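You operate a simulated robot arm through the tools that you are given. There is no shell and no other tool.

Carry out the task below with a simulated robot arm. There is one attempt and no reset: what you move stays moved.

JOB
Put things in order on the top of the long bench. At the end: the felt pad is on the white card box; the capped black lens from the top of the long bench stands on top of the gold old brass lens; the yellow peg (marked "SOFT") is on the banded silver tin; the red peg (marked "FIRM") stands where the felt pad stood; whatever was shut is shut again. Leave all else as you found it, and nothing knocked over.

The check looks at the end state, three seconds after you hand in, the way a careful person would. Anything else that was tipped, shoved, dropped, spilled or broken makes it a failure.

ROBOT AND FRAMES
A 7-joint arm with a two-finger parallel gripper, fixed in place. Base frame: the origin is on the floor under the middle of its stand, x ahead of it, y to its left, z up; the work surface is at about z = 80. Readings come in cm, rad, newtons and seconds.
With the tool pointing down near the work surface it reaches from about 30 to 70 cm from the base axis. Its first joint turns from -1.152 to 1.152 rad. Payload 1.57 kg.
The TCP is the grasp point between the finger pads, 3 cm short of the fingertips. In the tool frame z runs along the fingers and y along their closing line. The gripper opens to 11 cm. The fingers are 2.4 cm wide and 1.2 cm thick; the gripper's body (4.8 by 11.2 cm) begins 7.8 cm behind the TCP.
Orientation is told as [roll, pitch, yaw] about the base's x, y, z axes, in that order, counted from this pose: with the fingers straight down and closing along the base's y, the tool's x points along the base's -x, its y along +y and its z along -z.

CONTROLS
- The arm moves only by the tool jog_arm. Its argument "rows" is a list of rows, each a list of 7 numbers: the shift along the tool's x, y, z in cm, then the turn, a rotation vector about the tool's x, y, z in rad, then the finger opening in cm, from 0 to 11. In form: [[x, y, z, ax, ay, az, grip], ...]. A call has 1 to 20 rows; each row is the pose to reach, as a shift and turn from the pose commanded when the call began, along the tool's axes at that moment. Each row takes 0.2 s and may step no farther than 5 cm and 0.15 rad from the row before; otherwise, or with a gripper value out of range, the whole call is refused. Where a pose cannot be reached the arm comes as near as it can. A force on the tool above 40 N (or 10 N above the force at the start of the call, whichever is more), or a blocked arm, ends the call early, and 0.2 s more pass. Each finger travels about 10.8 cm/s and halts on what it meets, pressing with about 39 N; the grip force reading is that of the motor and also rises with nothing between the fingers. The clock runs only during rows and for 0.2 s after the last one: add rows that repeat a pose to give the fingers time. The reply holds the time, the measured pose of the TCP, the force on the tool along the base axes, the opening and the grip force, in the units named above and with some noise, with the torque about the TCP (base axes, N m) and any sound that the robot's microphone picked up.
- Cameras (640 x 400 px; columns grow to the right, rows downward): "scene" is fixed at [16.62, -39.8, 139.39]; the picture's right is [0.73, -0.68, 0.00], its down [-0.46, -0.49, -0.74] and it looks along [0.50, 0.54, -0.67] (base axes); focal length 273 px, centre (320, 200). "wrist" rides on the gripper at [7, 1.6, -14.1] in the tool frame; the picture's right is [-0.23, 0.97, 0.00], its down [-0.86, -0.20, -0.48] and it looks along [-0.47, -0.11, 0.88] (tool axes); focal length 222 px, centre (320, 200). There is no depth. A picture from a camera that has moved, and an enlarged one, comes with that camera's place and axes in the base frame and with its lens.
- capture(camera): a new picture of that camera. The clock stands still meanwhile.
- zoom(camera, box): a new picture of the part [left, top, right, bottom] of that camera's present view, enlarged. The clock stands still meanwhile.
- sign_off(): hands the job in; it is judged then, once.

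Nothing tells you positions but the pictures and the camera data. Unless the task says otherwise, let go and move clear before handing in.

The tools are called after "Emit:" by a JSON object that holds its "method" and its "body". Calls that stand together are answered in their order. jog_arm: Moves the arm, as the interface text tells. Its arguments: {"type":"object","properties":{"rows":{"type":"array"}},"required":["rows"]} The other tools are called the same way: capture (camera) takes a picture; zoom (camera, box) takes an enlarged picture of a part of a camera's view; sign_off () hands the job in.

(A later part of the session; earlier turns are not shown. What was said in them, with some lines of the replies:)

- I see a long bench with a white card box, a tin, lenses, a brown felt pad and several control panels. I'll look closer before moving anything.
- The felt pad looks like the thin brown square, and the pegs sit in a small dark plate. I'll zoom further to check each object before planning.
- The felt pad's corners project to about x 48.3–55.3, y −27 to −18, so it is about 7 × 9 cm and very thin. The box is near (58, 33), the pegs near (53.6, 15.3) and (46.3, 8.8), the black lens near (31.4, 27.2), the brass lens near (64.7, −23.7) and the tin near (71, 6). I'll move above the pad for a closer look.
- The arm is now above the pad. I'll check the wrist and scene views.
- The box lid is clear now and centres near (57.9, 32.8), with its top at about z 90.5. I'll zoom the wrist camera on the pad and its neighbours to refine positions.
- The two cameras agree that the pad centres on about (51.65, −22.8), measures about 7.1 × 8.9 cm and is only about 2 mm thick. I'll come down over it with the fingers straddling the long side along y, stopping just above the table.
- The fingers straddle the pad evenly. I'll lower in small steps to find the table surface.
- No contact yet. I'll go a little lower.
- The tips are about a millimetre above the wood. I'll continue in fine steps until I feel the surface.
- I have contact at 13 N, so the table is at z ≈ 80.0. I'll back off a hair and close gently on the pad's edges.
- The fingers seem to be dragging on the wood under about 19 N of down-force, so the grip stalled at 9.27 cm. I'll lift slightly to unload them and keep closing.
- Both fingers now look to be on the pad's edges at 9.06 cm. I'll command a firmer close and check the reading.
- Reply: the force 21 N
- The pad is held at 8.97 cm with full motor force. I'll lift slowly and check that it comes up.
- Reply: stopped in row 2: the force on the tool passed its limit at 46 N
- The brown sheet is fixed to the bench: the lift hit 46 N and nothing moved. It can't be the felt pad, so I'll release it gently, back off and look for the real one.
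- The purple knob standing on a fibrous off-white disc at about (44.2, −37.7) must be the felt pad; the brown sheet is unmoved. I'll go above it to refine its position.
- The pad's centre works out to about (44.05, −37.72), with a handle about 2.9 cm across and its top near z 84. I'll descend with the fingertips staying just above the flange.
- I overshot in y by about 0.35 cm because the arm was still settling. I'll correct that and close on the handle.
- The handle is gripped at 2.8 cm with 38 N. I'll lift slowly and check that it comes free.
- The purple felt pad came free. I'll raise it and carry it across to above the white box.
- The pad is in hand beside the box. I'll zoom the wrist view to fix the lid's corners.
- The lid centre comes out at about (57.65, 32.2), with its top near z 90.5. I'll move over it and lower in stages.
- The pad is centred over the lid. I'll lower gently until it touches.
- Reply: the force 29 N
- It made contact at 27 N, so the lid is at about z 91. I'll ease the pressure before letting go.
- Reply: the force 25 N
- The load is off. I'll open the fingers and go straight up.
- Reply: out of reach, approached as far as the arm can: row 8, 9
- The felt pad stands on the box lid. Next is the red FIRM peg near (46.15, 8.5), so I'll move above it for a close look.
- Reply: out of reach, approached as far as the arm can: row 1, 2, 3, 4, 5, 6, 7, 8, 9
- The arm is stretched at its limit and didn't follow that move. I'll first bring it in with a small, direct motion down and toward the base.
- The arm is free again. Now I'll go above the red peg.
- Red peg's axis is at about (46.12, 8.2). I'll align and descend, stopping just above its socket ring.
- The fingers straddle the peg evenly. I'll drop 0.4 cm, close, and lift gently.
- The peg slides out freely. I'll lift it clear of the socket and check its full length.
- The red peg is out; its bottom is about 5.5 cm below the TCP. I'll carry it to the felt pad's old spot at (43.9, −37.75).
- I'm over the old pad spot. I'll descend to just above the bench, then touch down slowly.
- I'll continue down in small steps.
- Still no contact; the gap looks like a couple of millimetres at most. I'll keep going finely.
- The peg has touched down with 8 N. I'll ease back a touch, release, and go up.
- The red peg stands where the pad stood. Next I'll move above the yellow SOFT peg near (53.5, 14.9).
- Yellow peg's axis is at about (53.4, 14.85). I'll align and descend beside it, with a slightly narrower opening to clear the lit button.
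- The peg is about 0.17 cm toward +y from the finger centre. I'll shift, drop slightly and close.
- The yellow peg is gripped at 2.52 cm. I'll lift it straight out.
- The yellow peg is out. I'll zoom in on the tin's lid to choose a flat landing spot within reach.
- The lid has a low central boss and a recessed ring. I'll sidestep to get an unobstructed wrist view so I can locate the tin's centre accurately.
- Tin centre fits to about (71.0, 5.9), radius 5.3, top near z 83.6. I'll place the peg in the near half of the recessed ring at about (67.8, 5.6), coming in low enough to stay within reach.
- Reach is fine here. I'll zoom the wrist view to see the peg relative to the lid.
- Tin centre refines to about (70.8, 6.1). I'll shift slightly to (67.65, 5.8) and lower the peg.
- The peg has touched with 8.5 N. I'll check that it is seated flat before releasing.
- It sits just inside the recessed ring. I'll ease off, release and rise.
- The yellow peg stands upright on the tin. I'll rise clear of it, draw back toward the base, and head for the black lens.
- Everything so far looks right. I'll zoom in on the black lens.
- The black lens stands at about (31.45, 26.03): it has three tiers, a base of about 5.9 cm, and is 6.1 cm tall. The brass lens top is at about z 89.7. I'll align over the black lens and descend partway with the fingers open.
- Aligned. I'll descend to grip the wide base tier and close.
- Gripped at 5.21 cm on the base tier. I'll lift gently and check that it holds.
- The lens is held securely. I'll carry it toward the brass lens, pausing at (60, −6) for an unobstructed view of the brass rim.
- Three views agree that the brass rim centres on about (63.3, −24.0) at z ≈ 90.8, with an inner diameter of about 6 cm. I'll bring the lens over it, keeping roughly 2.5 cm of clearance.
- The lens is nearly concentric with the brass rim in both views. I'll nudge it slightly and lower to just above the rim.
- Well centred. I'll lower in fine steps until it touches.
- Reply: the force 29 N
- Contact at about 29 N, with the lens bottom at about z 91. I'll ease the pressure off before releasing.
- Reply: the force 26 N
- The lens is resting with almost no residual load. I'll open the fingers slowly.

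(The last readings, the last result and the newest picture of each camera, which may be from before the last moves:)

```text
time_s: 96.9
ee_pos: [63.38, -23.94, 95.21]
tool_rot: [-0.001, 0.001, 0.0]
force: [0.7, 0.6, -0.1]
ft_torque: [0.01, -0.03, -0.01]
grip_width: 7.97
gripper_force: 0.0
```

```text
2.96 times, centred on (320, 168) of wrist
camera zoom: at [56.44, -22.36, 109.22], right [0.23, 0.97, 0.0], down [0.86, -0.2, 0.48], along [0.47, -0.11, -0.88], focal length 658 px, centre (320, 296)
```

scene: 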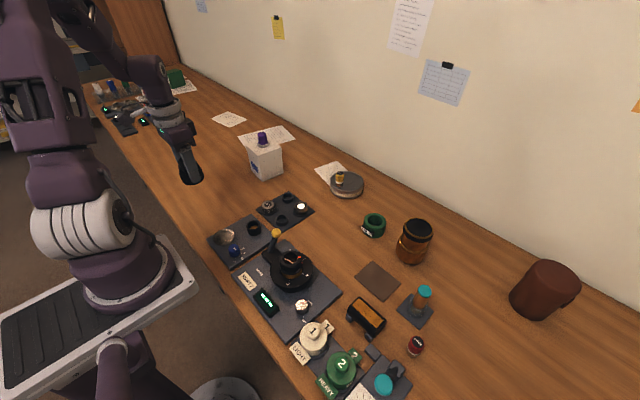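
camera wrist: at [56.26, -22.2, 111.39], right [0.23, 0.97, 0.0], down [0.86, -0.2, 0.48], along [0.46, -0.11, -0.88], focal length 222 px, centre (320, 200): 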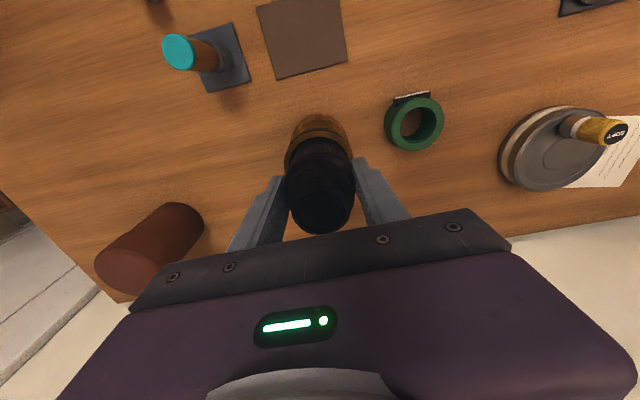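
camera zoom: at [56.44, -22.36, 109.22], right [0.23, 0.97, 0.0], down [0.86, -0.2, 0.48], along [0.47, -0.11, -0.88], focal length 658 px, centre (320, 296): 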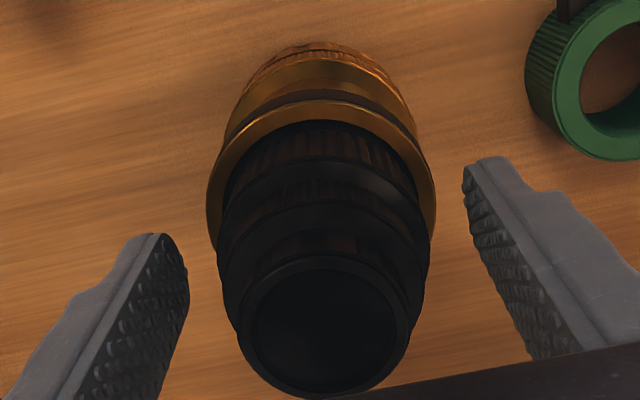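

The black lens stands concentric on the brass lens. There isn't enough reach to lift the fingers over it, so I'll rise slightly and slide back toward the base with a finger passing either side.

Emit:
{"method": "jog_arm", "body": {"rows": [[0, 0, -0.3, 0, 0, 0, 8.4], [0, 0, -0.6, 0, 0, 0, 8.8], [0.5, 0, -0.8, 0, 0, 0, 9], [1.5, 0, -0.8, 0, 0, 0, 9], [3, 0, -0.8, 0, 0, 0, 9], [5, 0, -0.8, 0, 0, 0, 9], [8, 0, -1.5, 0, 0, 0, 9], [11, 0, -4, 0, 0, 0, 9], [14, 0, -7, 0, 0, 0, 9], [17, 0, -9, 0, 0, 0, 9], [17, 0, -9, 0, 0, 0, 9]]}}

Emit:
{"method": "capture", "body": {"camera": "scene"}}

Emit:
{"method": "capture", "body": {"camera": "wrist"}}

```text
time_s: 99.3
ee_pos: [46.12, -23.84, 104.03]
tool_rot: [-0.002, 0.003, 0.0]
force: [-0.7, 0.0, 0.4]
ft_torque: [0.0, 0.0, 0.0]
grip_width: 9.0
gripper_force: 0.0
```

```text
taken
```

scene: 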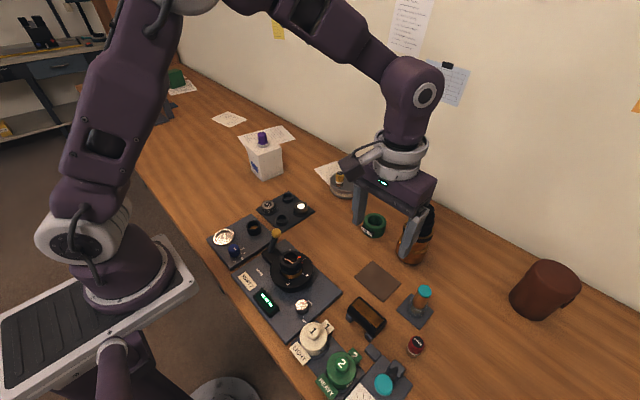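

```text
taken
camera wrist: at [39.29, -22.23, 118.14], right [0.23, 0.97, 0.0], down [0.86, -0.2, 0.48], along [0.46, -0.11, -0.88], focal length 222 px, centre (320, 200)
```

wrist: 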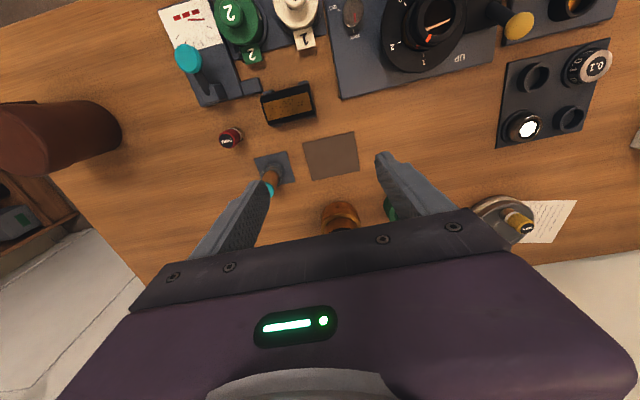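

All four placements are done. I'll move the arm well clear, near its starting pose, and inspect everything.

Emit:
{"method": "jog_arm", "body": {"rows": [[1, 4, -2, 0, 0, 0, 10], [2, 8, -4, 0, 0, 0, 11], [3, 12, -6, 0, 0, 0, 11], [4, 16, -8, 0, 0, 0, 11], [4.7, 20, -8.8, 0, 0, 0, 11], [4.7, 20, -8.8, 0, 0, 0, 11]]}}

Emit:
{"method": "zoom", "body": {"camera": "scene", "box": [320, 160, 480, 280]}}

Emit:
{"method": "zoom", "body": {"camera": "scene", "box": [190, 180, 350, 320]}}

Emit:
{"method": "zoom", "body": {"camera": "scene", "box": [280, 270, 480, 400]}}

Emit:
{"method": "capture", "body": {"camera": "scene"}}

Emit:
{"method": "capture", "body": {"camera": "wrist"}}

```text
time_s: 100.7
ee_pos: [41.95, -3.96, 112.81]
tool_rot: [-0.001, 0.003, -0.002]
force: [-0.8, -0.5, 0.1]
ft_torque: [0.0, -0.03, 0.02]
grip_width: 11.0
gripper_force: 0.0
```

```text
3.33 times, centred on (400, 220) of scene
camera zoom: at [16.62, -39.8, 139.39], right [0.73, -0.68, 0.0], down [-0.46, -0.49, -0.74], along [0.5, 0.54, -0.67], focal length 911 px, centre (53, 133)
```

zoom: 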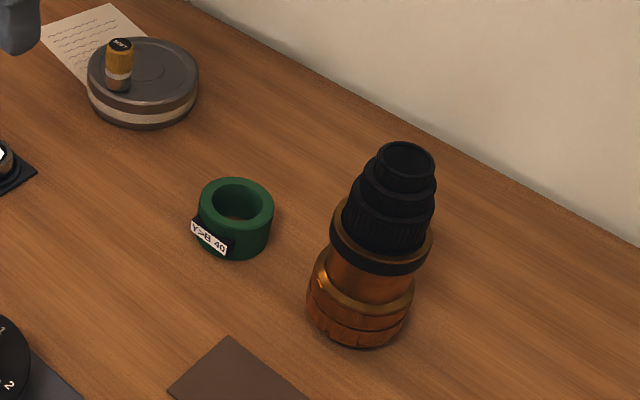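

```text
2.86 times, centred on (270, 250) of scene
camera zoom: at [16.62, -39.8, 139.39], right [0.73, -0.68, 0.0], down [-0.46, -0.49, -0.74], along [0.5, 0.54, -0.67], focal length 781 px, centre (463, 57)
```

zoom: 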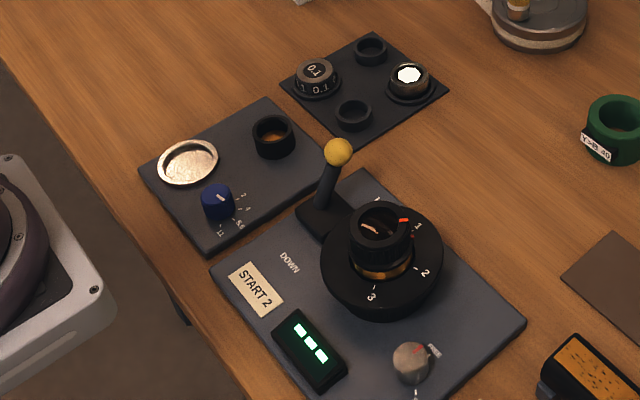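

```text
3.08 times, centred on (380, 335) of scene
camera zoom: at [16.62, -39.8, 139.39], right [0.73, -0.68, 0.0], down [-0.46, -0.49, -0.74], along [0.5, 0.54, -0.67], focal length 841 px, centre (135, -215)
```

zoom: 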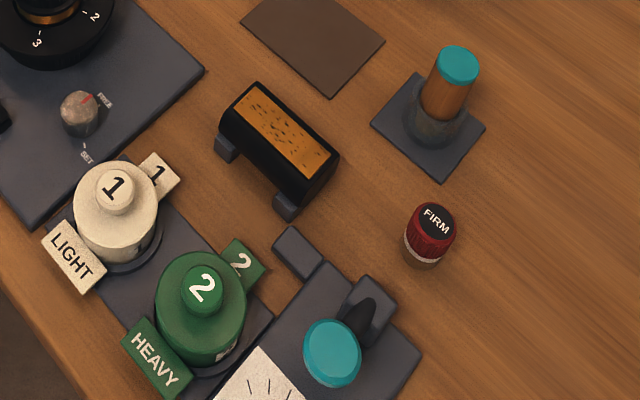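

```text
taken
```

scene: 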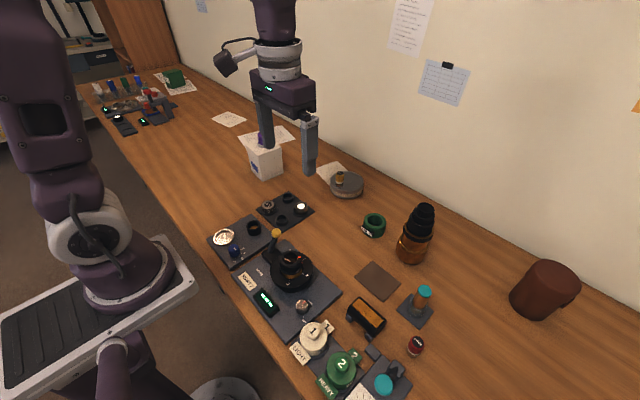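

```text
taken
camera wrist: at [35.09, -2.29, 126.97], right [0.23, 0.97, 0.0], down [0.86, -0.2, 0.48], along [0.46, -0.11, -0.88], focal length 222 px, centre (320, 200)
```

wrist: 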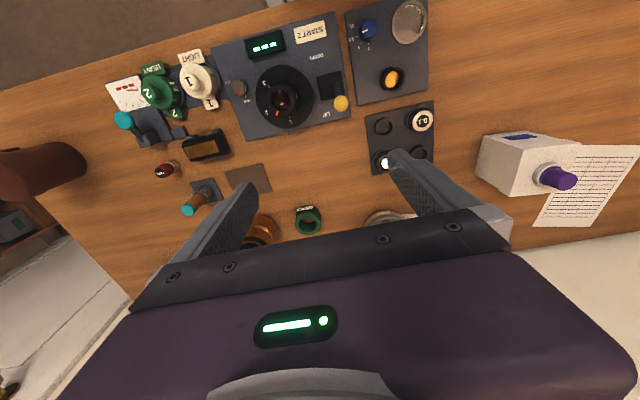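

The final check shows each item where it belongs:
- **Felt pad:** on the white box.
- **Black lens:** upright on the brass lens.
- **Yellow SOFT peg:** standing on the tin.
- **Red FIRM peg:** where the felt pad stood.

Nothing else looks disturbed, nothing was opened along the way, and the arm is clear, so I'm handing in.

Emit:
{"method": "sign_off", "body": {}}

```text
The job is handed in.
```

The job is handed in, and the final pictures showed everything in place; I have no verdict from the check itself.

- **Felt pad:** it stands in the middle of the white card box's lid. I took the purple-handled piece with the felt disc underneath to be the felt pad.
- **Black lens:** it stands upright and centred on top of the gold brass lens.
- **Yellow "SOFT" peg:** it stands upright on the near half of the banded silver tin's lid. The tin's centre was past the arm's reach.
- **Red "FIRM" peg:** it stands upright where the felt pad stood.
- **Shut things:** I opened nothing, so there was nothing to shut again.

I first mistook the thin brown sheet on the bench for the felt pad. I gripped it and pulled up until the arm stopped at 46 N, but it is fixed to the bench and did not move. It looks unmarked in the pictures afterwards.

Nothing else looked moved or tipped over. The arm is clear, near its starting pose with the fingers open.
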